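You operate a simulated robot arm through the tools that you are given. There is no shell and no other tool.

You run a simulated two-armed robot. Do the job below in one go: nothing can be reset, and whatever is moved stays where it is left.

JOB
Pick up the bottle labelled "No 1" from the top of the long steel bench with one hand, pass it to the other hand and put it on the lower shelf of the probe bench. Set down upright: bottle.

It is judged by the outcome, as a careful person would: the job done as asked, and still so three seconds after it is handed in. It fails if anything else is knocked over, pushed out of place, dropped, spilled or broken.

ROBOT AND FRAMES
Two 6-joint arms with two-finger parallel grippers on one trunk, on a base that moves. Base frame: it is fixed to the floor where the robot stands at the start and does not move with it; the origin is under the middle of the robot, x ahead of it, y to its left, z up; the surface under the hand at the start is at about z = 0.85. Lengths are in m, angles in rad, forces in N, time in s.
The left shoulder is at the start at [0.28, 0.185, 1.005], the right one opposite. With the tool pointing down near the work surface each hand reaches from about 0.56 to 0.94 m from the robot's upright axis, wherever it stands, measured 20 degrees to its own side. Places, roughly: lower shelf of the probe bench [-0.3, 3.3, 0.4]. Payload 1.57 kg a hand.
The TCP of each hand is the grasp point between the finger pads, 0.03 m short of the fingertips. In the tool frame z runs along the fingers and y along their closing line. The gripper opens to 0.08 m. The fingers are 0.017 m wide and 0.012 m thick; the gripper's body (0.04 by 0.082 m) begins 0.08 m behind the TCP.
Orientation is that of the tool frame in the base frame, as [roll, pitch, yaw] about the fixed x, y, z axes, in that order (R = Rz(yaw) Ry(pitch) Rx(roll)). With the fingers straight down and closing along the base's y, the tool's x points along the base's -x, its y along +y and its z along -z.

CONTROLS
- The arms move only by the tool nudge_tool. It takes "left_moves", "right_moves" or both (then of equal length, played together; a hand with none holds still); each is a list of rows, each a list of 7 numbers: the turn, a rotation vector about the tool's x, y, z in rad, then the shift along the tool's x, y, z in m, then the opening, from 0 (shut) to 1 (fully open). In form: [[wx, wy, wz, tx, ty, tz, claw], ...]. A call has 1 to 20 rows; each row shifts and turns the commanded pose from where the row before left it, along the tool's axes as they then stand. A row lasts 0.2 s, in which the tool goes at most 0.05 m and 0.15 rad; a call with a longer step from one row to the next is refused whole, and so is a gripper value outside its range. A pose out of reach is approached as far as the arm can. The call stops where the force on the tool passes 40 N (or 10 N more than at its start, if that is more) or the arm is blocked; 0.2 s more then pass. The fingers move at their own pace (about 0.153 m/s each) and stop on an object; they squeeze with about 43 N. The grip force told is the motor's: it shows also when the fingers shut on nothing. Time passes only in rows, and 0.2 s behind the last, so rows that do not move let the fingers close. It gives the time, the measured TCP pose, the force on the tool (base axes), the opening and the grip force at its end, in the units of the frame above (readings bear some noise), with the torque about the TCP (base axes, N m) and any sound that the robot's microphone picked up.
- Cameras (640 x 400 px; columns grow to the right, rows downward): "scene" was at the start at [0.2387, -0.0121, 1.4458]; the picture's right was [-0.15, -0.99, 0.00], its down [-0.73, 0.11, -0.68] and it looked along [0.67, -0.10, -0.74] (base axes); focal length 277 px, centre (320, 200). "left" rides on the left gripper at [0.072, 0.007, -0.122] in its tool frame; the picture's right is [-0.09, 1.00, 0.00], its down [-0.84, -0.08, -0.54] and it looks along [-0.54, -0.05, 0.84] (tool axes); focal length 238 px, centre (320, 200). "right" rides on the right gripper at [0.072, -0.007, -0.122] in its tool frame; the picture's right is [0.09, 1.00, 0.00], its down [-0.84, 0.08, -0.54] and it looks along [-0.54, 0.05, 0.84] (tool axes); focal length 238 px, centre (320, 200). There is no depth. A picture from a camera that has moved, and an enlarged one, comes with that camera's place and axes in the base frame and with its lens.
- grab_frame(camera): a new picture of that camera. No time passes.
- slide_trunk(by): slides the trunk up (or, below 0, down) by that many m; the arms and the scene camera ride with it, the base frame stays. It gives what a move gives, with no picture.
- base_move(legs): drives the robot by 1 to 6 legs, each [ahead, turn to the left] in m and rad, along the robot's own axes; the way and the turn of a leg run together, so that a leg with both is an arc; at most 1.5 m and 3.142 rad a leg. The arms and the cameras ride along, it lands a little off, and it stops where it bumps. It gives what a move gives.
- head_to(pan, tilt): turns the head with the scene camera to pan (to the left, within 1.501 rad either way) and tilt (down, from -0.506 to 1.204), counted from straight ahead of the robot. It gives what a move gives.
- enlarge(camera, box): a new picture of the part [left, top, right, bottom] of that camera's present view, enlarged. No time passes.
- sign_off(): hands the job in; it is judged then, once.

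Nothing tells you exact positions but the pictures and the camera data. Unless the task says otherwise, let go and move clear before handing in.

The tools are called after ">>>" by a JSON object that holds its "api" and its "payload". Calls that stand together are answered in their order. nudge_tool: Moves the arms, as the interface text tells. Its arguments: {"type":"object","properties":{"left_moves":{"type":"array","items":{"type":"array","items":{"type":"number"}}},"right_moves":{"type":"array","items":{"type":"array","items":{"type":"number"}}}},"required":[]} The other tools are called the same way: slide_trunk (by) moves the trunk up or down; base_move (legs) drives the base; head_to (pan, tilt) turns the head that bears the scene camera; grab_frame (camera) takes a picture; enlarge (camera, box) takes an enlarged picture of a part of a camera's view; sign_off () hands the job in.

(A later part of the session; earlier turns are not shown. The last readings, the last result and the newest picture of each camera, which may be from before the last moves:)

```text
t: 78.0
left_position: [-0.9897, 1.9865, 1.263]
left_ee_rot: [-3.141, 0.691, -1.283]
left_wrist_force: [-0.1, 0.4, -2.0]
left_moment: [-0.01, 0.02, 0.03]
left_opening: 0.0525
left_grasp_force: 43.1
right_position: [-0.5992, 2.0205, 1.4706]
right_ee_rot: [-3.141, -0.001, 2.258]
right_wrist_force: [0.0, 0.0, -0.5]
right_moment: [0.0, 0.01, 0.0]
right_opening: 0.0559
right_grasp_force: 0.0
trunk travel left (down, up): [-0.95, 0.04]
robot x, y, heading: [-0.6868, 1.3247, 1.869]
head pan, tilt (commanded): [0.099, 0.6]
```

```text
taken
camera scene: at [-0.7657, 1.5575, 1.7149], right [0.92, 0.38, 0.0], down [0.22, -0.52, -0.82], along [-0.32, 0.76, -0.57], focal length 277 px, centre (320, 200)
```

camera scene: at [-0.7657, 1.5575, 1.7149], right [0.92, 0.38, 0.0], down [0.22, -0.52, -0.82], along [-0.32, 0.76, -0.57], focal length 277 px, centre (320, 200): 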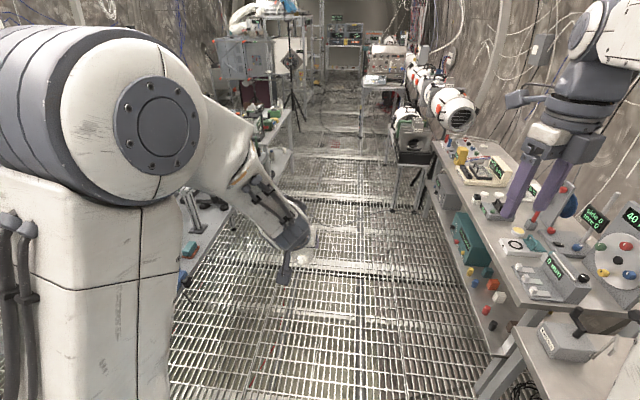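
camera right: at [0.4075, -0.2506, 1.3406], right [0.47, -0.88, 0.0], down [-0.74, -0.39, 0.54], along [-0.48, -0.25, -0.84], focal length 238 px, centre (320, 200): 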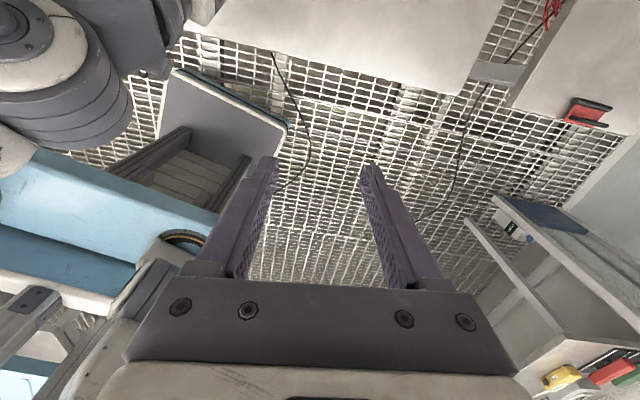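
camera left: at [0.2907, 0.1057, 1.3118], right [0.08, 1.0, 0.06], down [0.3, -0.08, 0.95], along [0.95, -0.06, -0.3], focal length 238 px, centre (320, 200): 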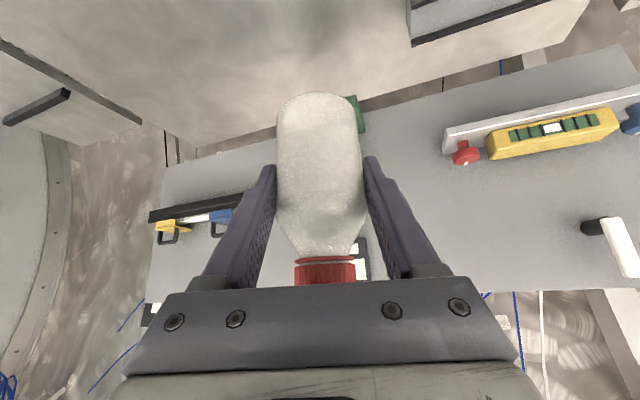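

I'm beside the start of the probe bench now; its lower shelf is visible with a teal box and small coloured bits. I zoom in to find free space there.

>>> {"api": "enlarge", "payload": {"camera": "scene", "box": [400, 170, 560, 340]}}

>>> {"api": "head_to", "payload": {"pan": -0.45, "tilt": 0.7}}

>>> {"api": "grab_frame", "payload": {"camera": "scene"}}

>>> {"api": "enlarge", "payload": {"camera": "scene", "box": [160, 100, 360, 290]}}

```text
2.35 times, centred on (480, 255) of scene
camera zoom: at [-0.7657, 1.5575, 1.7149], right [0.92, 0.38, 0.0], down [0.22, -0.52, -0.82], along [-0.32, 0.76, -0.57], focal length 651 px, centre (-56, 71)
```

zoom: 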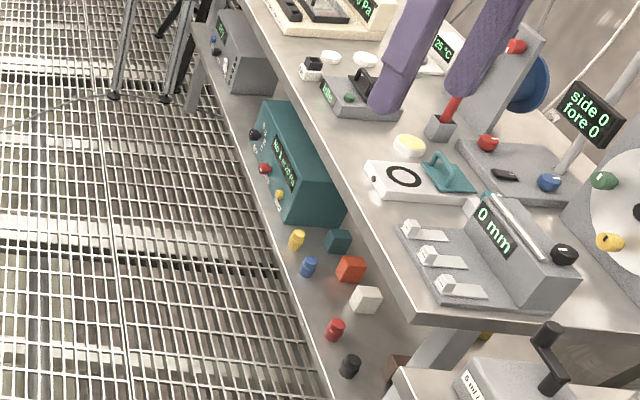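

```text
t: 78.9
left_position: [-0.9909, 1.9863, 1.2627]
left_ee_rot: [-3.141, 0.689, -1.282]
left_wrist_force: [0.0, -0.5, -1.1]
left_moment: [0.01, 0.0, 0.03]
left_opening: 0.0523
left_grasp_force: 42.8
right_position: [-0.5995, 2.0203, 1.4699]
right_ee_rot: [3.141, 0.001, 2.259]
right_wrist_force: [0.4, 0.0, 0.5]
right_moment: [0.02, 0.01, -0.02]
right_opening: 0.0561
right_grasp_force: 0.2
trunk travel left (down, up): [-0.95, 0.04]
robot x, y, heading: [-0.6898, 1.3186, 1.868]
head pan, tilt (commanded): [-0.45, 0.7]
```

```text
taken
camera scene: at [-0.7188, 1.5598, 1.7063], right [0.99, -0.15, 0.0], down [-0.1, -0.64, -0.76], along [0.12, 0.76, -0.64], focal length 277 px, centre (320, 200)
```

scene: 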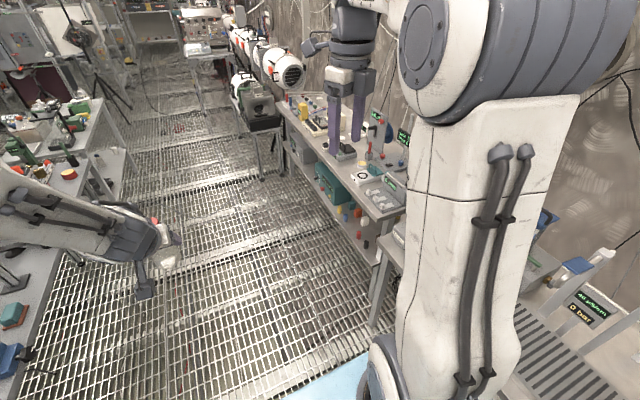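

```text
2.11 times, centred on (260, 195) of scene
camera zoom: at [-0.7188, 1.5598, 1.7063], right [0.99, -0.15, 0.0], down [-0.1, -0.64, -0.76], along [0.12, 0.76, -0.64], focal length 583 px, centre (446, 210)
```

zoom: 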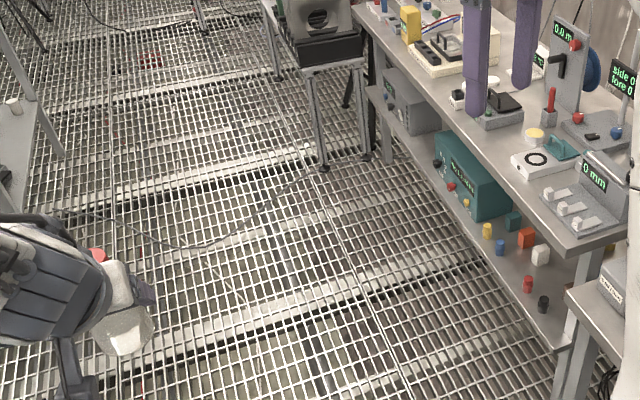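

The lower shelf's front edge runs parallel to the aisle; there are small weights near its near end, then a teal box, a free gap of about 20 cm, and a grey box. I drive on to get a better look at that gap.

>>> {"api": "base_move", "payload": {"legs": [[1.1, -0.012]]}}

>>> {"api": "head_to", "payload": {"pan": -0.5, "tilt": 0.8}}

>>> {"api": "grab_frame", "payload": {"camera": "scene"}}

>>> {"api": "head_to", "payload": {"pan": 0.0, "tilt": 0.7}}

>>> {"api": "grab_frame", "payload": {"camera": "scene"}}

```text
t: 84.5
left_position: [-1.314, 3.0333, 1.2634]
left_ee_rot: [-3.141, 0.69, -1.278]
left_wrist_force: [-1.1, 0.6, -2.3]
left_moment: [-0.02, 0.01, -0.04]
left_opening: 0.0526
left_grasp_force: 43.0
right_position: [-0.9232, 3.0685, 1.4694]
right_ee_rot: [-3.141, 0.0, 2.262]
right_wrist_force: [-0.7, -0.2, 0.9]
right_moment: [-0.01, 0.01, -0.01]
right_opening: 0.0561
right_grasp_force: 0.1
trunk travel left (down, up): [-0.95, 0.04]
robot x, y, heading: [-1.0057, 2.3673, 1.877]
head pan, tilt (commanded): [-0.45, 0.7]
```

```text
t: 85.2
left_position: [-1.3143, 3.0328, 1.2631]
left_ee_rot: [3.139, 0.689, -1.279]
left_wrist_force: [-0.8, -0.8, -2.0]
left_moment: [0.03, 0.01, -0.05]
left_opening: 0.0523
left_grasp_force: 43.1
right_position: [-0.9226, 3.0697, 1.4689]
right_ee_rot: [3.141, 0.0, 2.262]
right_wrist_force: [0.0, 0.3, 0.3]
right_moment: [-0.02, 0.01, 0.0]
right_opening: 0.0561
right_grasp_force: 0.0
trunk travel left (down, up): [-0.95, 0.04]
robot x, y, heading: [-1.0063, 2.369, 1.876]
head pan, tilt (commanded): [-0.499, 0.799]
```

```text
taken
camera scene: at [-1.0378, 2.6031, 1.6981], right [0.98, -0.2, 0.0], down [-0.14, -0.7, -0.7], along [0.14, 0.68, -0.72], focal length 277 px, centre (320, 200)
```

scene: 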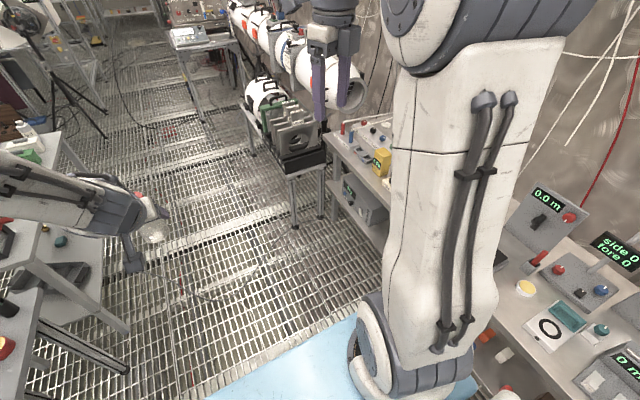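

```text
t: 86.2
left_position: [-1.3141, 3.0332, 1.2637]
left_ee_rot: [3.141, 0.689, -1.279]
left_wrist_force: [-0.8, -0.1, -2.3]
left_moment: [-0.03, 0.04, 0.01]
left_opening: 0.0523
left_grasp_force: 42.9
right_position: [-0.9236, 3.0685, 1.4688]
right_ee_rot: [-3.142, -0.001, 2.262]
right_wrist_force: [0.5, 0.0, 1.2]
right_moment: [-0.04, -0.01, -0.02]
right_opening: 0.0563
right_grasp_force: 0.0
trunk travel left (down, up): [-0.95, 0.04]
robot x, y, heading: [-1.0058, 2.3709, 1.87]
head pan, tilt (commanded): [0.0, 0.7]
```

```text
taken
camera scene: at [-1.0788, 2.6052, 1.7063], right [0.96, 0.29, 0.0], down [0.19, -0.62, -0.76], along [-0.22, 0.73, -0.64], focal length 277 px, centre (320, 200)
```

scene: 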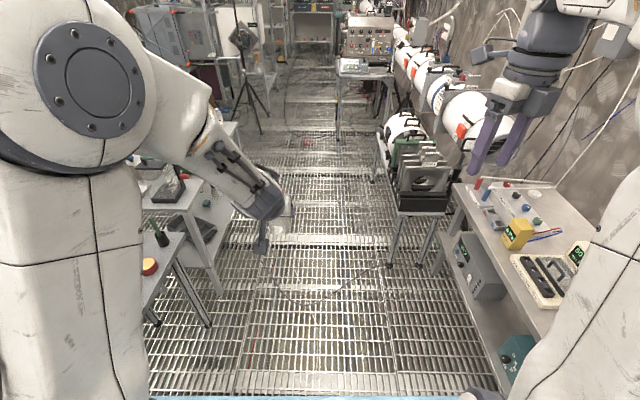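

I zoom on the gap between the grey and teal boxes on the lower shelf.

>>> {"api": "enlarge", "payload": {"camera": "scene", "box": [420, 210, 580, 390]}}

```text
2.22 times, centred on (500, 300) of scene
camera zoom: at [-1.0788, 2.6052, 1.7063], right [0.96, 0.29, 0.0], down [0.19, -0.62, -0.76], along [-0.22, 0.73, -0.64], focal length 615 px, centre (-80, -22)
```

zoom: 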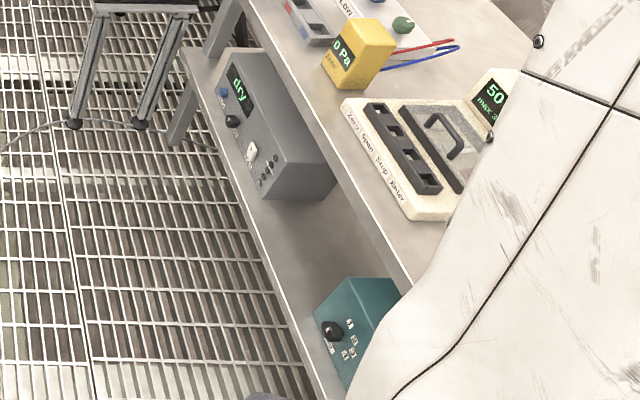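

The gap between the boxes spans about 25 cm, enough for the hand. I first draw both hands in closer to the body, then drive on to stand in front of that gap.

>>> {"api": "nudge_tool", "payload": {"left_moves": [[0, 0, 0, 0.0193, 0, -0.0159, 0], [0, 0, 0, 0.0193, 0, -0.0159, 0], [0, 0, 0, 0, 0, 0, 0], [0, 0, 0, 0, 0, 0, 0]], "right_moves": [[0, 0, 0, -0.037, -0.0153, 0, 0.7], [0, 0, 0, -0.037, -0.0153, 0, 0.7], [0, 0, 0, -0.037, -0.0153, 0, 0.7], [0, 0, 0, -0.037, -0.0153, 0, 0.7]]}}

>>> {"api": "base_move", "payload": {"legs": [[0.8, -0.017]]}}

>>> {"api": "head_to", "payload": {"pan": 0.0, "tilt": 0.8}}

>>> {"api": "grab_frame", "payload": {"camera": "scene"}}

```text
t: 87.2
left_position: [-1.2989, 2.9849, 1.2639]
left_ee_rot: [3.14, 0.69, -1.28]
left_wrist_force: [-0.8, 0.6, -1.6]
left_moment: [-0.03, -0.03, 0.0]
left_opening: 0.0525
left_grasp_force: 42.9
right_position: [-0.8774, 2.9167, 1.4712]
right_ee_rot: [-3.139, 0.003, 2.262]
right_wrist_force: [0.3, -0.5, 0.2]
right_moment: [-0.01, 0.01, 0.01]
right_opening: 0.0559
right_grasp_force: 0.0
trunk travel left (down, up): [-0.95, 0.04]
robot x, y, heading: [-1.0097, 2.3698, 1.873]
head pan, tilt (commanded): [0.0, 0.7]
```

```text
t: 91.5
left_position: [-1.5364, 3.752, 1.2638]
left_ee_rot: [-3.141, 0.688, -1.28]
left_wrist_force: [0.9, -0.4, -2.6]
left_moment: [-0.01, -0.01, -0.05]
left_opening: 0.0523
left_grasp_force: 42.7
right_position: [-1.1128, 3.6839, 1.4712]
right_ee_rot: [-3.141, 0.001, 2.262]
right_wrist_force: [0.5, 0.2, -0.7]
right_moment: [-0.02, 0.02, 0.02]
right_opening: 0.0561
right_grasp_force: 0.1
trunk travel left (down, up): [-0.95, 0.04]
robot x, y, heading: [-1.243, 3.1398, 1.876]
head pan, tilt (commanded): [0.0, 0.7]
```

```text
t: 92.1
left_position: [-1.5371, 3.7521, 1.2627]
left_ee_rot: [-3.141, 0.689, -1.28]
left_wrist_force: [-0.3, -0.5, -1.4]
left_moment: [-0.04, -0.02, 0.01]
left_opening: 0.0525
left_grasp_force: 42.7
right_position: [-1.1146, 3.6854, 1.4702]
right_ee_rot: [-3.14, 0.002, 2.262]
right_wrist_force: [-0.5, 0.7, 0.6]
right_moment: [0.0, -0.06, 0.03]
right_opening: 0.0561
right_grasp_force: 0.0
trunk travel left (down, up): [-0.95, 0.04]
robot x, y, heading: [-1.24, 3.1382, 1.873]
head pan, tilt (commanded): [0.0, 0.799]
```

```text
taken
camera scene: at [-1.3147, 3.3681, 1.6981], right [0.96, 0.3, 0.0], down [0.21, -0.68, -0.7], along [-0.21, 0.67, -0.72], focal length 277 px, centre (320, 200)
```

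scene: 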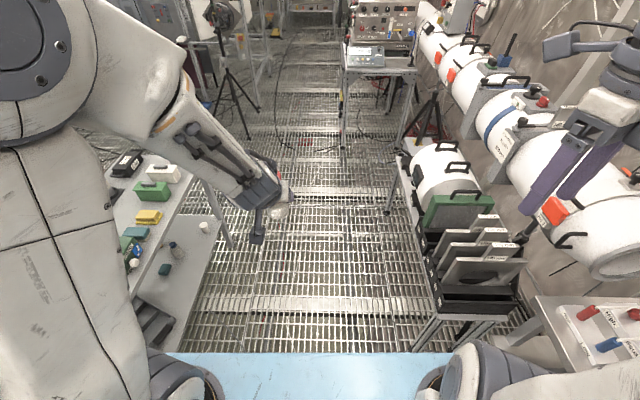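

I'm level with the gap (robot at about 0.66 m from the bench edge). With everything still held high above the bench items, I turn right to face the bench.

>>> {"api": "base_move", "payload": {"legs": [[0, -0.8]]}}

>>> {"api": "grab_frame", "payload": {"camera": "scene"}}

```text
t: 94.7
left_position: [-0.9965, 3.772, 1.264]
left_ee_rot: [3.14, 0.689, -2.097]
left_wrist_force: [-0.8, 0.4, -2.4]
left_moment: [-0.03, 0.03, 0.0]
left_opening: 0.0525
left_grasp_force: 43.1
right_position: [-0.7564, 3.4166, 1.4709]
right_ee_rot: [3.141, 0.003, 1.446]
right_wrist_force: [0.1, 0.2, 0.0]
right_moment: [0.01, 0.01, 0.0]
right_opening: 0.056
right_grasp_force: 0.2
trunk travel left (down, up): [-0.95, 0.04]
robot x, y, heading: [-1.245, 3.1406, 1.053]
head pan, tilt (commanded): [0.0, 0.799]
```

```text
taken
camera scene: at [-1.1239, 3.3471, 1.6981], right [0.87, -0.5, 0.0], down [-0.36, -0.62, -0.7], along [0.35, 0.61, -0.72], focal length 277 px, centre (320, 200)
```

scene: 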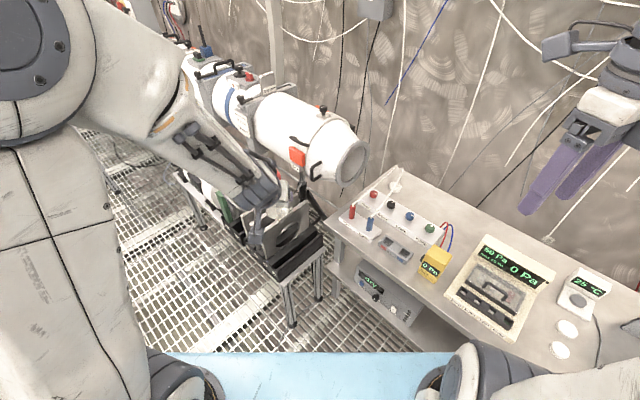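

Swing is clear so far. I complete the turn to face the bench squarely.

>>> {"api": "base_move", "payload": {"legs": [[0, -0.755]]}}

>>> {"api": "grab_frame", "payload": {"camera": "scene"}}

>>> {"api": "grab_frame", "payload": {"camera": "left"}}

```text
t: 97.0
left_position: [-0.6302, 3.4313, 1.2636]
left_ee_rot: [3.141, 0.69, -2.851]
left_wrist_force: [0.7, 0.8, -1.2]
left_moment: [-0.01, 0.04, -0.02]
left_opening: 0.0525
left_grasp_force: 43.0
right_position: [-0.6981, 3.0075, 1.4699]
right_ee_rot: [-3.14, 0.001, 0.69]
right_wrist_force: [0.1, -0.5, -0.4]
right_moment: [-0.02, -0.02, 0.01]
right_opening: 0.056
right_grasp_force: 0.1
trunk travel left (down, up): [-0.95, 0.04]
robot x, y, heading: [-1.2448, 3.1377, 0.296]
head pan, tilt (commanded): [0.0, 0.799]
```

```text
taken
camera scene: at [-1.0132, 3.2083, 1.6981], right [0.29, -0.96, 0.0], down [-0.69, -0.21, -0.7], along [0.67, 0.2, -0.72], focal length 277 px, centre (320, 200)
```

scene: 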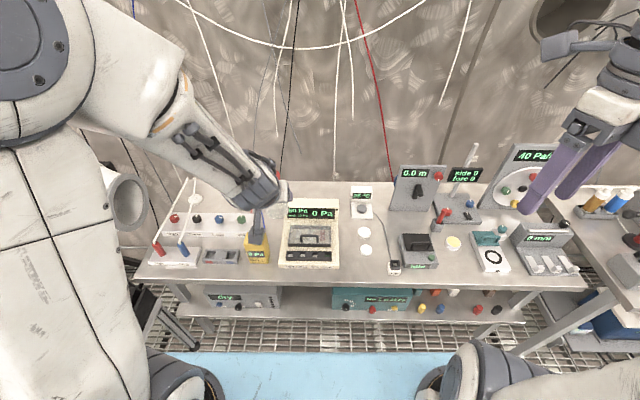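

```text
taken
camera left: at [-0.7596, 3.3984, 1.312], right [-0.22, 0.97, 0.06], down [0.31, 0.01, 0.95], along [0.92, 0.23, -0.31], focal length 238 px, centre (320, 200)
```

left: 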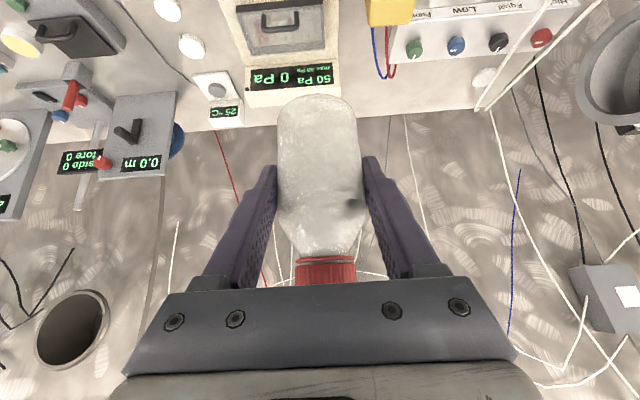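

I'm facing the probe bench; on the lower shelf I see the grey box, the free gap and the teal box. I zoom to measure the gap.

>>> {"api": "enlarge", "payload": {"camera": "scene", "box": [180, 260, 430, 345]}}

>>> {"api": "enlarge", "payload": {"camera": "scene", "box": [260, 265, 360, 340]}}

```text
2.56 times, centred on (305, 302) of scene
camera zoom: at [-1.0132, 3.2083, 1.6981], right [0.29, -0.96, 0.0], down [-0.69, -0.21, -0.7], along [0.67, 0.2, -0.72], focal length 709 px, centre (358, -62)
```

zoom: 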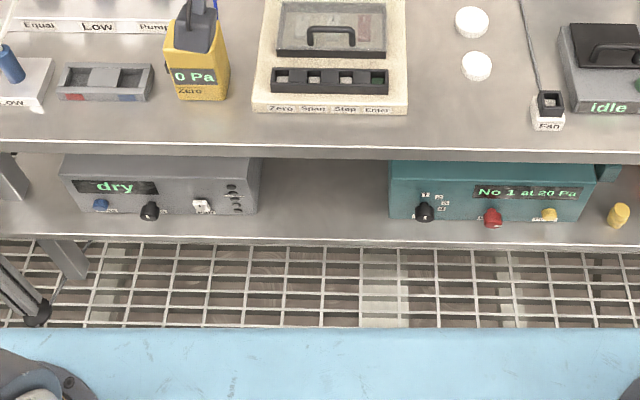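

```text
5.33 times, centred on (310, 302) of scene
camera zoom: at [-1.0132, 3.2083, 1.6981], right [0.29, -0.96, 0.0], down [-0.69, -0.21, -0.7], along [0.67, 0.2, -0.72], focal length 1476 px, centre (373, -347)
```

zoom: 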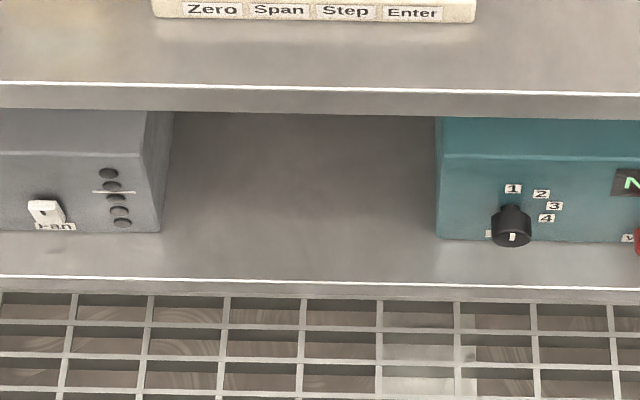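

The gap on the shelf is about 246 mm wide, centred 66 mm left of my axis, with the shelf edge 0.747 m ahead. Before backing up a bit for room to lower the hands, I check what's behind with the right-hand camera (which looks backwards).

>>> {"api": "grab_frame", "payload": {"camera": "right"}}

>>> {"api": "head_to", "payload": {"pan": 1.5, "tilt": 0.9}}

>>> {"api": "grab_frame", "payload": {"camera": "scene"}}

>>> {"api": "head_to", "payload": {"pan": -1.5, "tilt": 0.9}}

>>> {"api": "grab_frame", "payload": {"camera": "scene"}}

```text
taken
camera right: at [-0.6467, 3.0599, 1.5915], right [0.71, -0.71, 0.0], down [-0.59, -0.59, 0.54], along [-0.39, -0.38, -0.84], focal length 238 px, centre (320, 200)
```

right: 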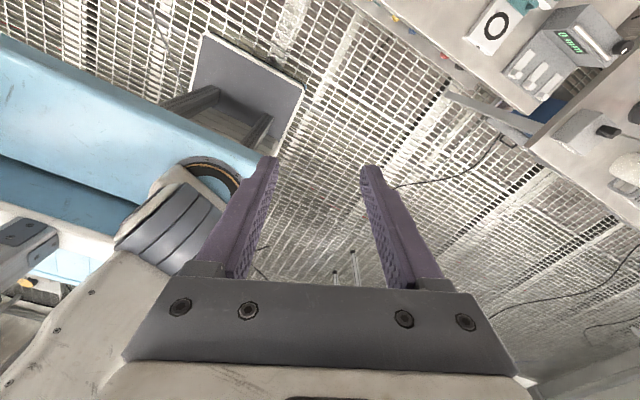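

```text
t: 98.7
left_position: [-0.6292, 3.4324, 1.2638]
left_ee_rot: [-3.141, 0.69, -2.85]
left_wrist_force: [-0.3, 0.0, -1.9]
left_moment: [0.0, -0.01, 0.0]
left_opening: 0.052
left_grasp_force: 42.6
right_position: [-0.6987, 3.0075, 1.4694]
right_ee_rot: [-3.139, 0.001, 0.691]
right_wrist_force: [0.3, 0.1, 0.0]
right_moment: [0.0, 0.0, 0.0]
right_opening: 0.0558
right_grasp_force: 0.1
trunk travel left (down, up): [-0.95, 0.04]
robot x, y, heading: [-1.2444, 3.1368, 0.298]
head pan, tilt (commanded): [1.499, 0.901]
```

```text
taken
camera scene: at [-1.1072, 3.2584, 1.6902], right [0.97, 0.22, 0.0], down [0.17, -0.76, -0.62], along [-0.14, 0.61, -0.78], focal length 277 px, centre (320, 200)
```

scene: 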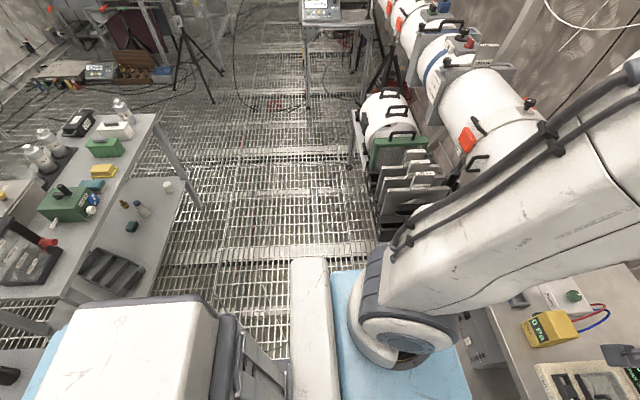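

```text
t: 101.2
left_position: [-0.6301, 3.4317, 1.2634]
left_ee_rot: [3.14, 0.688, -2.851]
left_wrist_force: [-0.4, 0.4, -2.0]
left_moment: [0.01, 0.04, 0.0]
left_opening: 0.0526
left_grasp_force: 42.5
right_position: [-0.6992, 3.0087, 1.4702]
right_ee_rot: [-3.139, 0.002, 0.692]
right_wrist_force: [0.3, -0.3, 0.5]
right_moment: [0.01, 0.01, -0.03]
right_opening: 0.0558
right_grasp_force: 0.1
trunk travel left (down, up): [-0.95, 0.04]
robot x, y, heading: [-1.2432, 3.138, 0.295]
head pan, tilt (commanded): [-1.499, 0.901]
```

```text
taken
camera scene: at [-1.0152, 3.1777, 1.6902], right [-0.09, -1.0, 0.0], down [-0.78, 0.07, -0.62], along [0.62, -0.06, -0.78], focal length 277 px, centre (320, 200)
```

scene: 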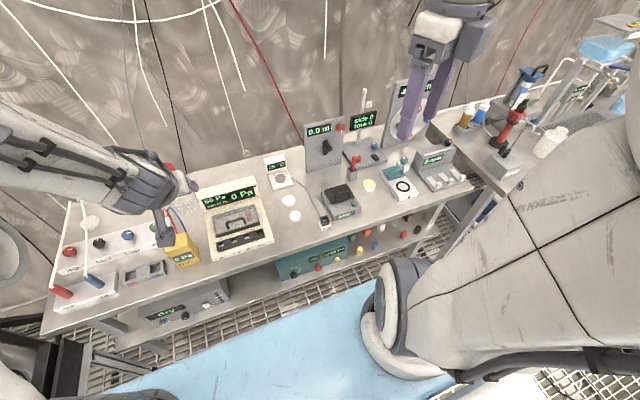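

The head was stopped by the right arm's column, so I point it forward again. I then draw the bottle closer in so it can be lowered in front of the bench edge.

>>> {"api": "head_to", "payload": {"pan": 0.0, "tilt": 0.8}}

>>> {"api": "nudge_tool", "payload": {"left_moves": [[0, 0, 0, 0.0193, -0.008, -0.0159, 0], [0, 0, 0, 0.0193, -0.008, -0.0159, 0], [0, 0, 0, 0, 0, 0, 0]]}}

>>> {"api": "grab_frame", "payload": {"camera": "scene"}}

```text
t: 102.8
left_position: [-0.6301, 3.4316, 1.2642]
left_ee_rot: [3.141, 0.689, -2.851]
left_wrist_force: [0.0, -0.5, -2.0]
left_moment: [-0.01, 0.01, -0.02]
left_opening: 0.0522
left_grasp_force: 42.6
right_position: [-0.6983, 3.0087, 1.471]
right_ee_rot: [-3.139, 0.002, 0.691]
right_wrist_force: [0.4, -1.0, 0.3]
right_moment: [0.0, -0.02, 0.03]
right_opening: 0.056
right_grasp_force: 0.0
trunk travel left (down, up): [-0.95, 0.04]
robot x, y, heading: [-1.2424, 3.1368, 0.302]
head pan, tilt (commanded): [0.0, 0.799]
```

```text
t: 103.7
left_position: [-0.663, 3.3996, 1.2653]
left_ee_rot: [3.139, 0.689, -2.85]
left_wrist_force: [0.3, -0.4, -2.0]
left_moment: [-0.02, 0.02, -0.02]
left_opening: 0.0526
left_grasp_force: 42.6
left hand out of reach, approached as far as the arm can: row 2
right_position: [-0.6986, 3.0075, 1.4711]
right_ee_rot: [-3.141, 0.001, 0.692]
right_wrist_force: [-0.6, 0.2, 0.8]
right_moment: [-0.02, -0.04, 0.0]
right_opening: 0.0561
right_grasp_force: 0.0
trunk travel left (down, up): [-0.95, 0.04]
robot x, y, heading: [-1.2452, 3.1409, 0.295]
head pan, tilt (commanded): [0.0, 0.799]
```

```text
taken
camera scene: at [-1.0133, 3.2083, 1.6981], right [0.29, -0.96, 0.0], down [-0.69, -0.21, -0.7], along [0.67, 0.2, -0.72], focal length 277 px, centre (320, 200)
```

scene: 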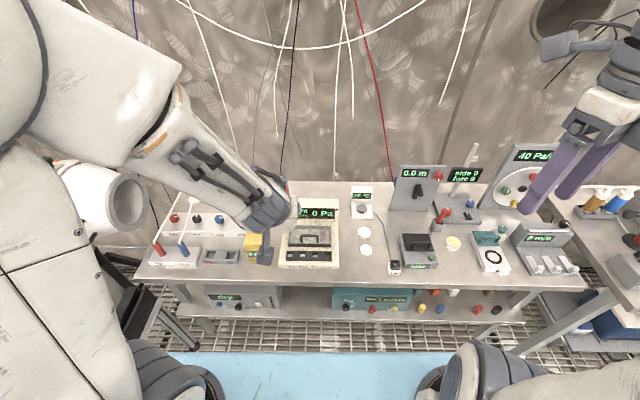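

The bottle's front is now about 0.666 m ahead versus the bench edge at about 0.685 m. I back up 6 cm for margin and lower the trunk in stages.

>>> {"api": "base_move", "payload": {"legs": [[-0.06, 0]]}}

>>> {"api": "slide_trunk", "payload": {"by": -0.2}}

>>> {"api": "grab_frame", "payload": {"camera": "scene"}}

>>> {"api": "grab_frame", "payload": {"camera": "left"}}

>>> {"api": "grab_frame", "payload": {"camera": "right"}}

```text
t: 104.6
left_position: [-0.7224, 3.3811, 1.2657]
left_ee_rot: [3.138, 0.688, -2.849]
left_wrist_force: [-0.3, -0.4, -1.7]
left_moment: [0.02, 0.0, -0.04]
left_opening: 0.0525
left_grasp_force: 42.7
right_position: [-0.7575, 2.99, 1.47]
right_ee_rot: [-3.139, 0.001, 0.689]
right_wrist_force: [0.0, 0.2, 0.2]
right_moment: [-0.03, -0.03, 0.01]
right_opening: 0.0559
right_grasp_force: 0.1
trunk travel left (down, up): [-0.95, 0.04]
robot x, y, heading: [-1.3039, 3.1213, 0.295]
head pan, tilt (commanded): [0.0, 0.799]
```

```text
t: 106.8
left_position: [-0.7222, 3.381, 1.0657]
left_ee_rot: [3.141, 0.688, -2.85]
left_wrist_force: [-0.1, 0.1, -2.0]
left_moment: [-0.01, 0.01, 0.0]
left_opening: 0.0523
left_grasp_force: 42.8
right_position: [-0.7568, 2.9913, 1.2709]
right_ee_rot: [-3.14, 0.002, 0.69]
right_wrist_force: [0.3, 0.2, 0.0]
right_moment: [-0.01, -0.02, 0.01]
right_opening: 0.056
right_grasp_force: 0.1
trunk travel left (down, up): [-0.75, 0.24]
robot x, y, heading: [-1.3005, 3.1192, 0.299]
head pan, tilt (commanded): [0.0, 0.799]
```

```text
taken
camera scene: at [-1.0717, 3.1904, 1.4981], right [0.29, -0.96, 0.0], down [-0.69, -0.21, -0.7], along [0.67, 0.2, -0.72], focal length 277 px, centre (320, 200)
```

scene: 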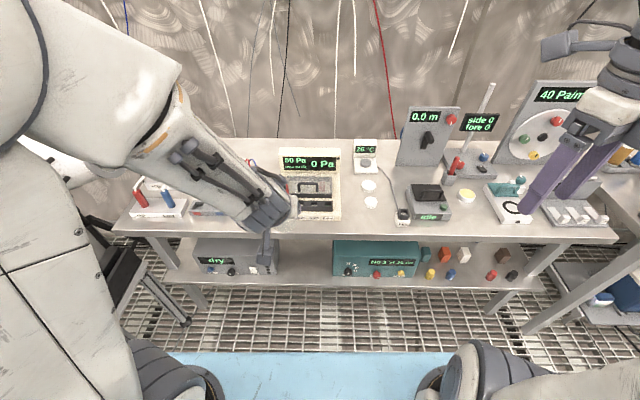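

```text
taken
camera left: at [-0.8512, 3.348, 1.1145], right [-0.22, 0.97, 0.06], down [0.31, 0.01, 0.95], along [0.92, 0.23, -0.31], focal length 238 px, centre (320, 200)
```

left: 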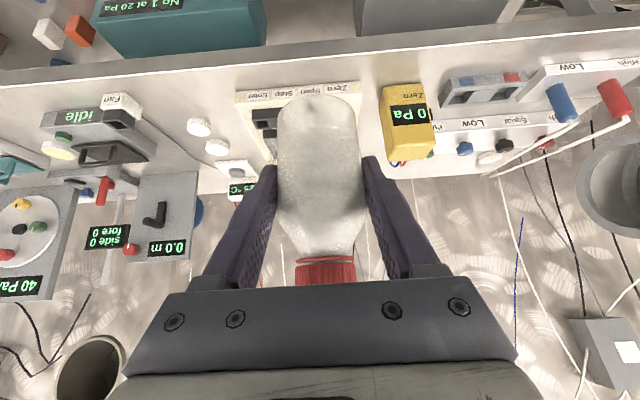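

```text
taken
camera right: at [-0.7053, 3.0416, 1.3917], right [0.7, -0.71, 0.0], down [-0.59, -0.59, 0.54], along [-0.39, -0.38, -0.84], focal length 238 px, centre (320, 200)
```

right: 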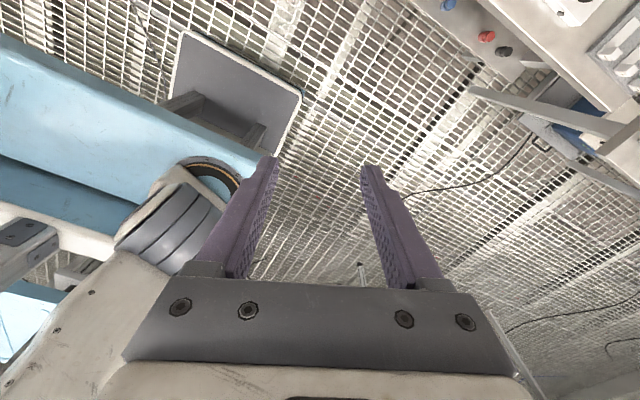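

The bottle hangs about 6-7 cm in front of the bench edge. I continue lowering in steps, checking.

>>> {"api": "slide_trunk", "payload": {"by": -0.2}}

>>> {"api": "grab_frame", "payload": {"camera": "left"}}

>>> {"api": "grab_frame", "payload": {"camera": "scene"}}

```text
t: 109.0
left_position: [-0.7216, 3.3816, 0.866]
left_ee_rot: [3.141, 0.687, -2.85]
left_wrist_force: [-0.4, 0.2, -2.8]
left_moment: [-0.02, 0.02, 0.03]
left_opening: 0.0525
left_grasp_force: 43.0
right_position: [-0.7568, 2.9902, 1.0718]
right_ee_rot: [-3.139, 0.001, 0.688]
right_wrist_force: [-0.7, -0.2, 0.3]
right_moment: [-0.03, 0.01, -0.02]
right_opening: 0.0559
right_grasp_force: 0.0
trunk travel left (down, up): [-0.55, 0.44]
robot x, y, heading: [-1.3035, 3.1186, 0.298]
head pan, tilt (commanded): [0.0, 0.799]
```

```text
taken
camera left: at [-0.8512, 3.348, 0.9145], right [-0.22, 0.97, 0.06], down [0.31, 0.01, 0.95], along [0.92, 0.23, -0.31], focal length 238 px, centre (320, 200)
```

left: 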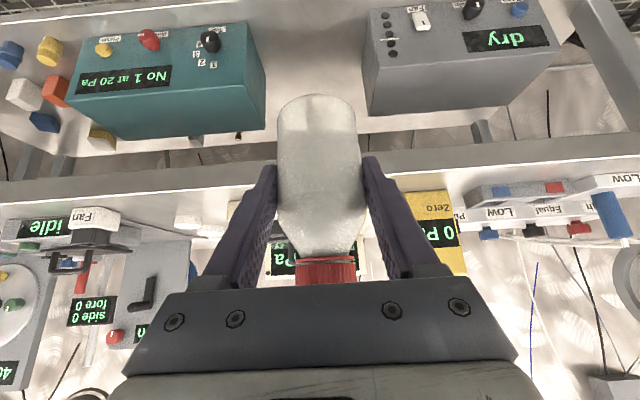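

```text
taken
camera scene: at [-1.0716, 3.1904, 1.2981], right [0.29, -0.96, 0.0], down [-0.69, -0.21, -0.7], along [0.67, 0.2, -0.72], focal length 277 px, centre (320, 200)
```

scene: 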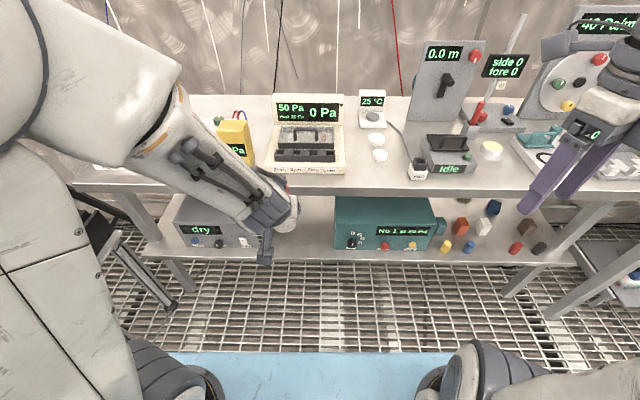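

Alignment looks good: the bottle is pointing at the gap between the boxes. I lower the rest of the way to just above shelf level.

>>> {"api": "slide_trunk", "payload": {"by": -0.34}}

>>> {"api": "grab_frame", "payload": {"camera": "left"}}

>>> {"api": "head_to", "payload": {"pan": 0.0, "tilt": 0.6}}

>>> {"api": "grab_frame", "payload": {"camera": "scene"}}

```text
t: 112.3
left_position: [-0.7215, 3.3812, 0.5264]
left_ee_rot: [3.14, 0.686, -2.85]
left_wrist_force: [-0.6, 0.9, -2.2]
left_moment: [0.01, 0.02, -0.01]
left_opening: 0.0523
left_grasp_force: 43.1
right_position: [-0.7568, 2.99, 0.7307]
right_ee_rot: [-3.14, 0.001, 0.69]
right_wrist_force: [-0.6, 0.7, 0.2]
right_moment: [0.03, -0.01, 0.04]
right_opening: 0.0562
right_grasp_force: 0.0
trunk travel left (down, up): [-0.21, 0.78]
robot x, y, heading: [-1.3032, 3.1222, 0.298]
head pan, tilt (commanded): [0.0, 0.799]
```

```text
taken
camera left: at [-0.8512, 3.348, 0.5745], right [-0.22, 0.97, 0.06], down [0.31, 0.01, 0.95], along [0.92, 0.23, -0.31], focal length 238 px, centre (320, 200)
```

left: 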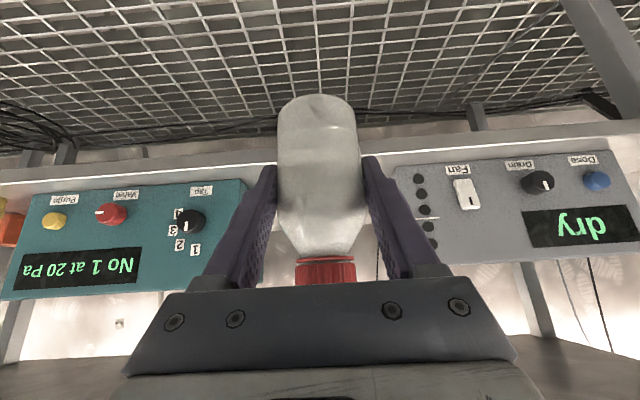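

```text
t: 113.0
left_position: [-0.7226, 3.3808, 0.5258]
left_ee_rot: [3.139, 0.687, -2.851]
left_wrist_force: [0.1, 0.5, -1.7]
left_moment: [0.0, 0.04, 0.02]
left_opening: 0.0526
left_grasp_force: 43.0
right_position: [-0.7566, 2.9894, 0.7305]
right_ee_rot: [-3.139, 0.001, 0.689]
right_wrist_force: [-0.1, 0.4, 0.3]
right_moment: [0.01, 0.01, 0.02]
right_opening: 0.0559
right_grasp_force: 0.1
trunk travel left (down, up): [-0.21, 0.78]
robot x, y, heading: [-1.3009, 3.1215, 0.297]
head pan, tilt (commanded): [0.0, 0.6]
```

```text
taken
camera scene: at [-1.0643, 3.1926, 0.9749], right [0.29, -0.96, 0.0], down [-0.54, -0.16, -0.82], along [0.79, 0.24, -0.57], focal length 277 px, centre (320, 200)
```

scene: 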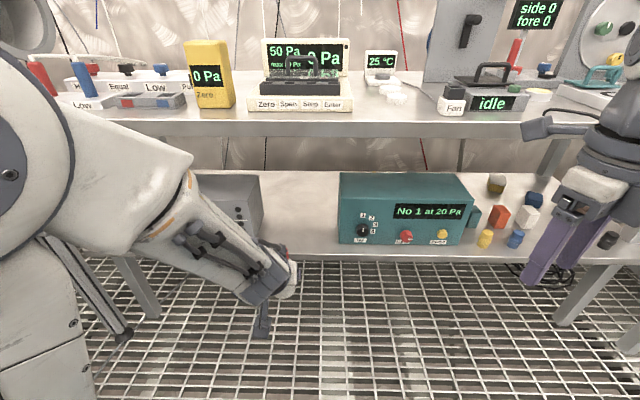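

The gap is completely free on the shelf (shelf z about 0.407, bench underside about 0.77). I lower a bit more so the bottle's base is about 2 cm above the shelf, then move forward partway and check.

>>> {"api": "slide_trunk", "payload": {"by": -0.045}}

>>> {"api": "nudge_tool", "payload": {"left_moves": [[0, 0, 0, -0.0211, -0.005, 0.0173, 0], [0, 0, 0, -0.0211, -0.005, 0.0173, 0], [0, 0, 0, -0.0211, -0.005, 0.0173, 0], [0, 0, 0, -0.0211, 0, 0.0173, 0], [0, 0, 0, 0, 0, 0, 0]]}}

>>> {"api": "grab_frame", "payload": {"camera": "left"}}

>>> {"api": "grab_frame", "payload": {"camera": "scene"}}

```text
t: 113.9
left_position: [-0.7219, 3.381, 0.4808]
left_ee_rot: [3.14, 0.687, -2.851]
left_wrist_force: [1.0, 0.0, -3.0]
left_moment: [-0.04, 0.02, -0.05]
left_opening: 0.0523
left_grasp_force: 42.8
right_position: [-0.7559, 2.9899, 0.6864]
right_ee_rot: [-3.139, 0.001, 0.69]
right_wrist_force: [-0.6, -0.5, 0.6]
right_moment: [0.03, -0.03, 0.01]
right_opening: 0.056
right_grasp_force: 0.0
trunk travel left (down, up): [-0.165, 0.825]
robot x, y, heading: [-1.3006, 3.1217, 0.296]
head pan, tilt (commanded): [0.0, 0.6]
```

```text
t: 115.1
left_position: [-0.6121, 3.3996, 0.4826]
left_ee_rot: [3.141, 0.687, -2.85]
left_wrist_force: [-0.1, 1.1, -1.7]
left_moment: [-0.01, 0.0, 0.01]
left_opening: 0.0525
left_grasp_force: 43.3
right_position: [-0.7569, 2.9896, 0.6857]
right_ee_rot: [-3.14, 0.001, 0.69]
right_wrist_force: [0.1, -0.5, -0.3]
right_moment: [0.06, -0.01, 0.0]
right_opening: 0.0559
right_grasp_force: 0.0
trunk travel left (down, up): [-0.165, 0.825]
robot x, y, heading: [-1.303, 3.1217, 0.3]
head pan, tilt (commanded): [0.0, 0.6]
```

```text
taken
camera left: at [-0.743, 3.3658, 0.5307], right [-0.22, 0.97, 0.06], down [0.31, 0.01, 0.95], along [0.92, 0.23, -0.31], focal length 238 px, centre (320, 200)
```

left: 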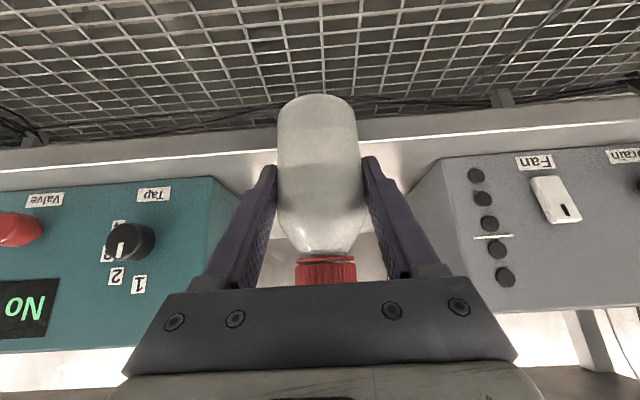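

```text
taken
camera scene: at [-1.0643, 3.1926, 0.9299], right [0.29, -0.96, 0.0], down [-0.54, -0.16, -0.82], along [0.79, 0.24, -0.57], focal length 277 px, centre (320, 200)
```

scene: 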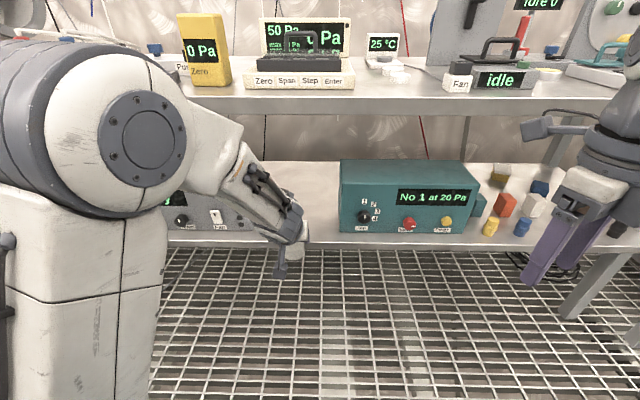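

Well centred in the gap. I continue forward to the placement depth.

>>> {"api": "nudge_tool", "payload": {"left_moves": [[0, 0, 0, -0.0211, 0, 0.0173, 0], [0, 0, 0, -0.0211, 0, 0.0173, 0], [0, 0, 0, -0.0211, 0, 0.0173, 0], [0, 0, 0, -0.0211, 0, 0.0173, 0], [0, 0, 0, -0.0211, 0, 0.0173, 0], [0, 0, 0, 0, 0, 0, 0]]}}

>>> {"api": "grab_frame", "payload": {"camera": "left"}}

>>> {"api": "grab_frame", "payload": {"camera": "scene"}}

```text
t: 116.5
left_position: [-0.4811, 3.4358, 0.48]
left_ee_rot: [3.14, 0.686, -2.85]
left_wrist_force: [0.3, 0.0, -2.3]
left_moment: [0.02, 0.03, 0.0]
left_opening: 0.0523
left_grasp_force: 42.9
right_position: [-0.757, 2.9911, 0.6857]
right_ee_rot: [-3.139, 0.002, 0.691]
right_wrist_force: [0.2, 0.3, 0.3]
right_moment: [-0.01, -0.02, -0.02]
right_opening: 0.0557
right_grasp_force: 0.1
trunk travel left (down, up): [-0.165, 0.825]
robot x, y, heading: [-1.2995, 3.121, 0.295]
head pan, tilt (commanded): [0.0, 0.6]
```

```text
taken
camera left: at [-0.6113, 3.4029, 0.5286], right [-0.22, 0.97, 0.06], down [0.31, 0.01, 0.95], along [0.92, 0.23, -0.31], focal length 238 px, centre (320, 200)
```

left: 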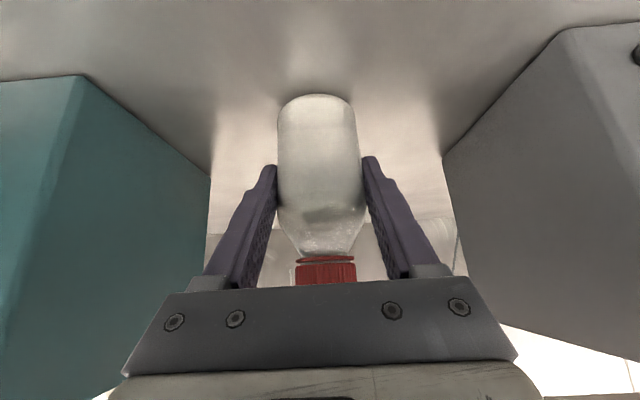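

```text
taken
camera scene: at [-1.0643, 3.1926, 0.9299], right [0.29, -0.96, 0.0], down [-0.54, -0.16, -0.82], along [0.79, 0.24, -0.57], focal length 277 px, centre (320, 200)
```

scene: 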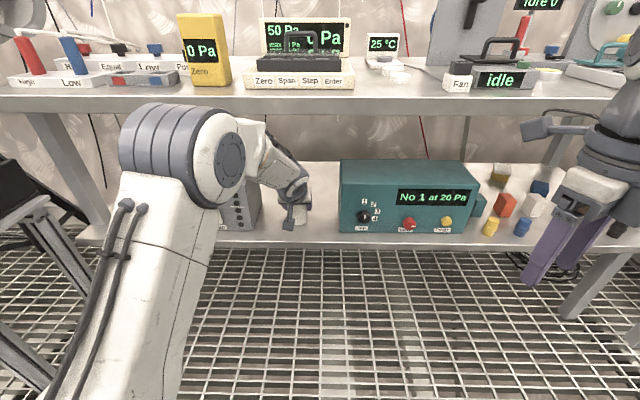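

The bottle is centred between the boxes, about 2 cm above the shelf. I lower it gently and watch the force for contact.

>>> {"api": "nudge_tool", "payload": {"left_moves": [[0, 0, 0, 0.0032, 0, 0.0039, 0], [0, 0, 0, 0.0032, 0, 0.0039, 0], [0, 0, 0, 0.0025, 0, 0.0031, 0], [0, 0, 0, 0, 0, 0, 0]]}}

>>> {"api": "nudge_tool", "payload": {"left_moves": [[0, 0, 0, 0.0019, 0, 0.0023, 0], [0, 0, 0, 0, 0, 0, 0]]}}

```text
t: 117.4
left_position: [-0.4774, 3.437, 0.4773]
left_ee_rot: [-3.137, 0.707, -2.847]
left_wrist_force: [-0.7, 1.3, 10.6]
left_moment: [0.15, 0.13, 0.02]
left_opening: 0.0522
left_grasp_force: 43.1
right_position: [-0.7564, 2.9887, 0.6868]
right_ee_rot: [-3.141, 0.001, 0.689]
right_wrist_force: [-0.3, -0.2, 0.0]
right_moment: [0.0, -0.03, 0.03]
right_opening: 0.0561
right_grasp_force: 0.1
trunk travel left (down, up): [-0.165, 0.825]
robot x, y, heading: [-1.3021, 3.1228, 0.297]
head pan, tilt (commanded): [0.0, 0.6]
stopped in row 4 (left hand): the force on the tool passed its limit at 41 N (the readings are from after the stop); the commanded pose is now the measured one
```

```text
t: 118.0
left_position: [-0.4755, 3.4366, 0.4769]
left_ee_rot: [-3.134, 0.711, -2.849]
left_wrist_force: [-8.6, 0.9, 32.9]
left_moment: [-0.13, 0.42, -0.09]
left_opening: 0.0521
left_grasp_force: 43.1
right_position: [-0.7584, 2.9901, 0.6855]
right_ee_rot: [-3.14, 0.002, 0.692]
right_wrist_force: [0.3, -0.3, -0.1]
right_moment: [0.0, 0.04, 0.0]
right_opening: 0.0562
right_grasp_force: 0.0
trunk travel left (down, up): [-0.165, 0.825]
robot x, y, heading: [-1.3027, 3.1209, 0.294]
head pan, tilt (commanded): [0.0, 0.6]
```

The force rose earlier than estimated — probably the bottle has touched the shelf. I ease up slightly and look before doing anything else.

>>> {"api": "nudge_tool", "payload": {"left_moves": [[0, 0, 0, -0.0015, 0, -0.0018, 0], [0, 0, 0, 0, 0, 0, 0]]}}

>>> {"api": "grab_frame", "payload": {"camera": "left"}}

>>> {"api": "enlarge", "payload": {"camera": "scene", "box": [220, 150, 360, 250]}}

```text
t: 118.6
left_position: [-0.4772, 3.4358, 0.4757]
left_ee_rot: [-3.134, 0.707, -2.848]
left_wrist_force: [6.6, 4.1, 20.7]
left_moment: [0.46, -0.42, -0.07]
left_opening: 0.0523
left_grasp_force: 43.1
right_position: [-0.7574, 2.9899, 0.687]
right_ee_rot: [-3.14, 0.002, 0.69]
right_wrist_force: [0.3, 0.0, -0.3]
right_moment: [0.01, 0.0, -0.01]
right_opening: 0.0562
right_grasp_force: 0.0
trunk travel left (down, up): [-0.165, 0.825]
robot x, y, heading: [-1.2999, 3.1196, 0.297]
head pan, tilt (commanded): [0.0, 0.6]
```

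```text
taken
camera left: at [-0.6075, 3.4039, 0.5215], right [-0.22, 0.97, 0.06], down [0.29, 0.01, 0.96], along [0.93, 0.22, -0.29], focal length 238 px, centre (320, 200)
```

left: 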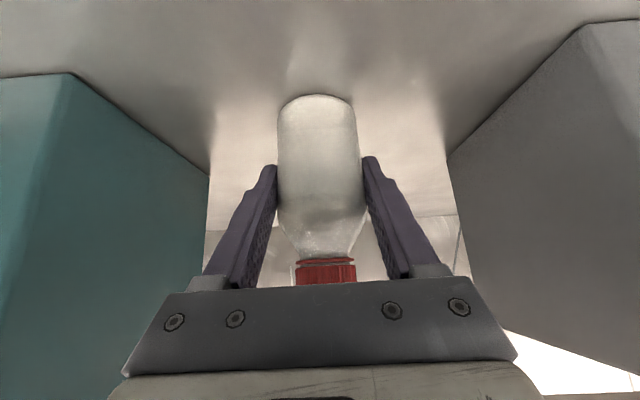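

```text
4.00 times, centred on (290, 200) of scene
camera zoom: at [-1.0648, 3.1924, 0.9301], right [0.29, -0.96, 0.0], down [-0.54, -0.16, -0.83], along [0.79, 0.24, -0.56], focal length 1107 px, centre (440, 200)
```

zoom: 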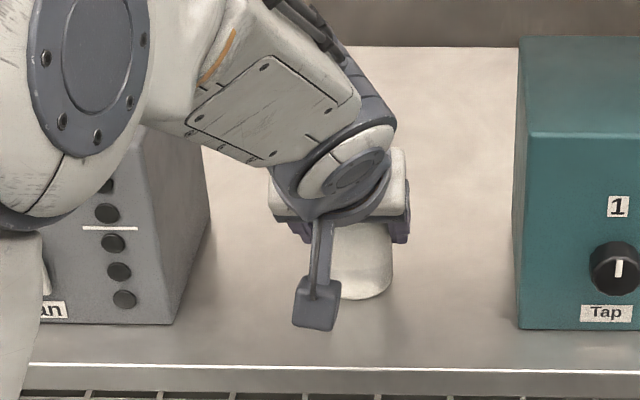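

The contact is the bottle standing on the shelf (shelf is actually at about z = 0.42). I relieve the excess push before letting go.

>>> {"api": "nudge_tool", "payload": {"left_moves": [[0, 0.01, 0, -0.0013, 0, -0.0015, 0], [0, 0, 0, 0, 0, 0, 0]]}}

>>> {"api": "nudge_tool", "payload": {"left_moves": [[0, 0, 0, -0.0006, 0, -0.0008, 0], [0, 0, 0, 0, 0, 0, 0]]}}

```text
t: 119.2
left_position: [-0.4772, 3.4364, 0.476]
left_ee_rot: [-3.136, 0.695, -2.849]
left_wrist_force: [6.0, 1.3, 14.3]
left_moment: [0.19, -0.81, -0.06]
left_opening: 0.0523
left_grasp_force: 42.3
right_position: [-0.7572, 2.9901, 0.6857]
right_ee_rot: [-3.14, 0.003, 0.69]
right_wrist_force: [0.4, -1.0, 0.0]
right_moment: [0.04, 0.03, -0.03]
right_opening: 0.056
right_grasp_force: 0.1
trunk travel left (down, up): [-0.165, 0.825]
robot x, y, heading: [-1.3043, 3.1187, 0.295]
head pan, tilt (commanded): [0.0, 0.6]
```

```text
t: 119.8
left_position: [-0.4785, 3.4359, 0.4754]
left_ee_rot: [-3.139, 0.693, -2.849]
left_wrist_force: [5.2, -0.9, 12.2]
left_moment: [0.08, -0.67, -0.06]
left_opening: 0.0523
left_grasp_force: 43.2
right_position: [-0.7572, 2.9897, 0.6858]
right_ee_rot: [-3.14, 0.002, 0.69]
right_wrist_force: [0.0, -0.3, 0.2]
right_moment: [0.02, 0.02, 0.0]
right_opening: 0.0559
right_grasp_force: 0.0
trunk travel left (down, up): [-0.165, 0.825]
robot x, y, heading: [-1.3042, 3.1194, 0.293]
head pan, tilt (commanded): [0.0, 0.6]
```

>>> {"api": "nudge_tool", "payload": {"left_moves": [[0, 0, 0, -0.0011, 0, -0.0013, 0], [0, 0, 0, 0, 0, 0, 0]]}}

>>> {"api": "grab_frame", "payload": {"camera": "left"}}

>>> {"api": "enlarge", "payload": {"camera": "scene", "box": [220, 150, 360, 250]}}

```text
t: 120.4
left_position: [-0.4782, 3.4362, 0.4767]
left_ee_rot: [-3.139, 0.689, -2.849]
left_wrist_force: [0.7, -2.7, 5.1]
left_moment: [-0.07, -0.24, -0.06]
left_opening: 0.0523
left_grasp_force: 43.2
right_position: [-0.7577, 2.9898, 0.6862]
right_ee_rot: [-3.139, 0.002, 0.689]
right_wrist_force: [-0.8, 0.2, 0.7]
right_moment: [0.0, 0.0, 0.02]
right_opening: 0.056
right_grasp_force: 0.2
trunk travel left (down, up): [-0.165, 0.825]
robot x, y, heading: [-1.3006, 3.119, 0.298]
head pan, tilt (commanded): [0.0, 0.6]
```

```text
taken
camera left: at [-0.6087, 3.4037, 0.5247], right [-0.22, 0.97, 0.06], down [0.31, 0.01, 0.95], along [0.93, 0.22, -0.31], focal length 238 px, centre (320, 200)
```

left: 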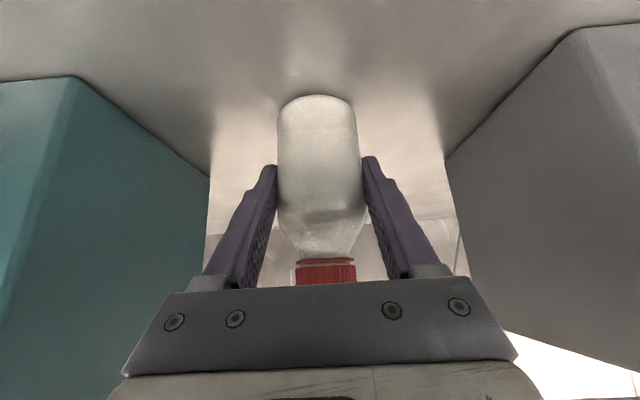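

```text
4.00 times, centred on (290, 200) of scene
camera zoom: at [-1.0645, 3.1925, 0.9299], right [0.29, -0.96, 0.0], down [-0.54, -0.16, -0.83], along [0.79, 0.24, -0.56], focal length 1107 px, centre (440, 200)
```

zoom: 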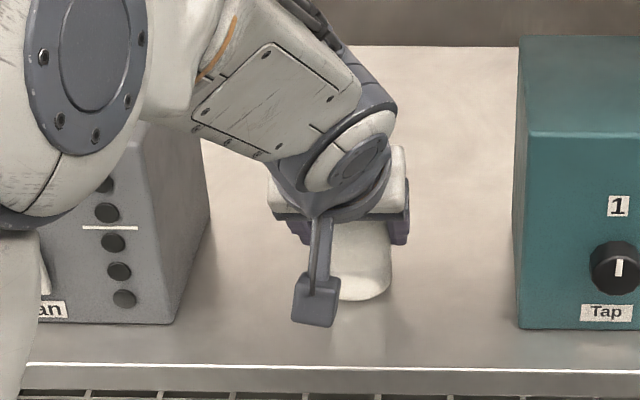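

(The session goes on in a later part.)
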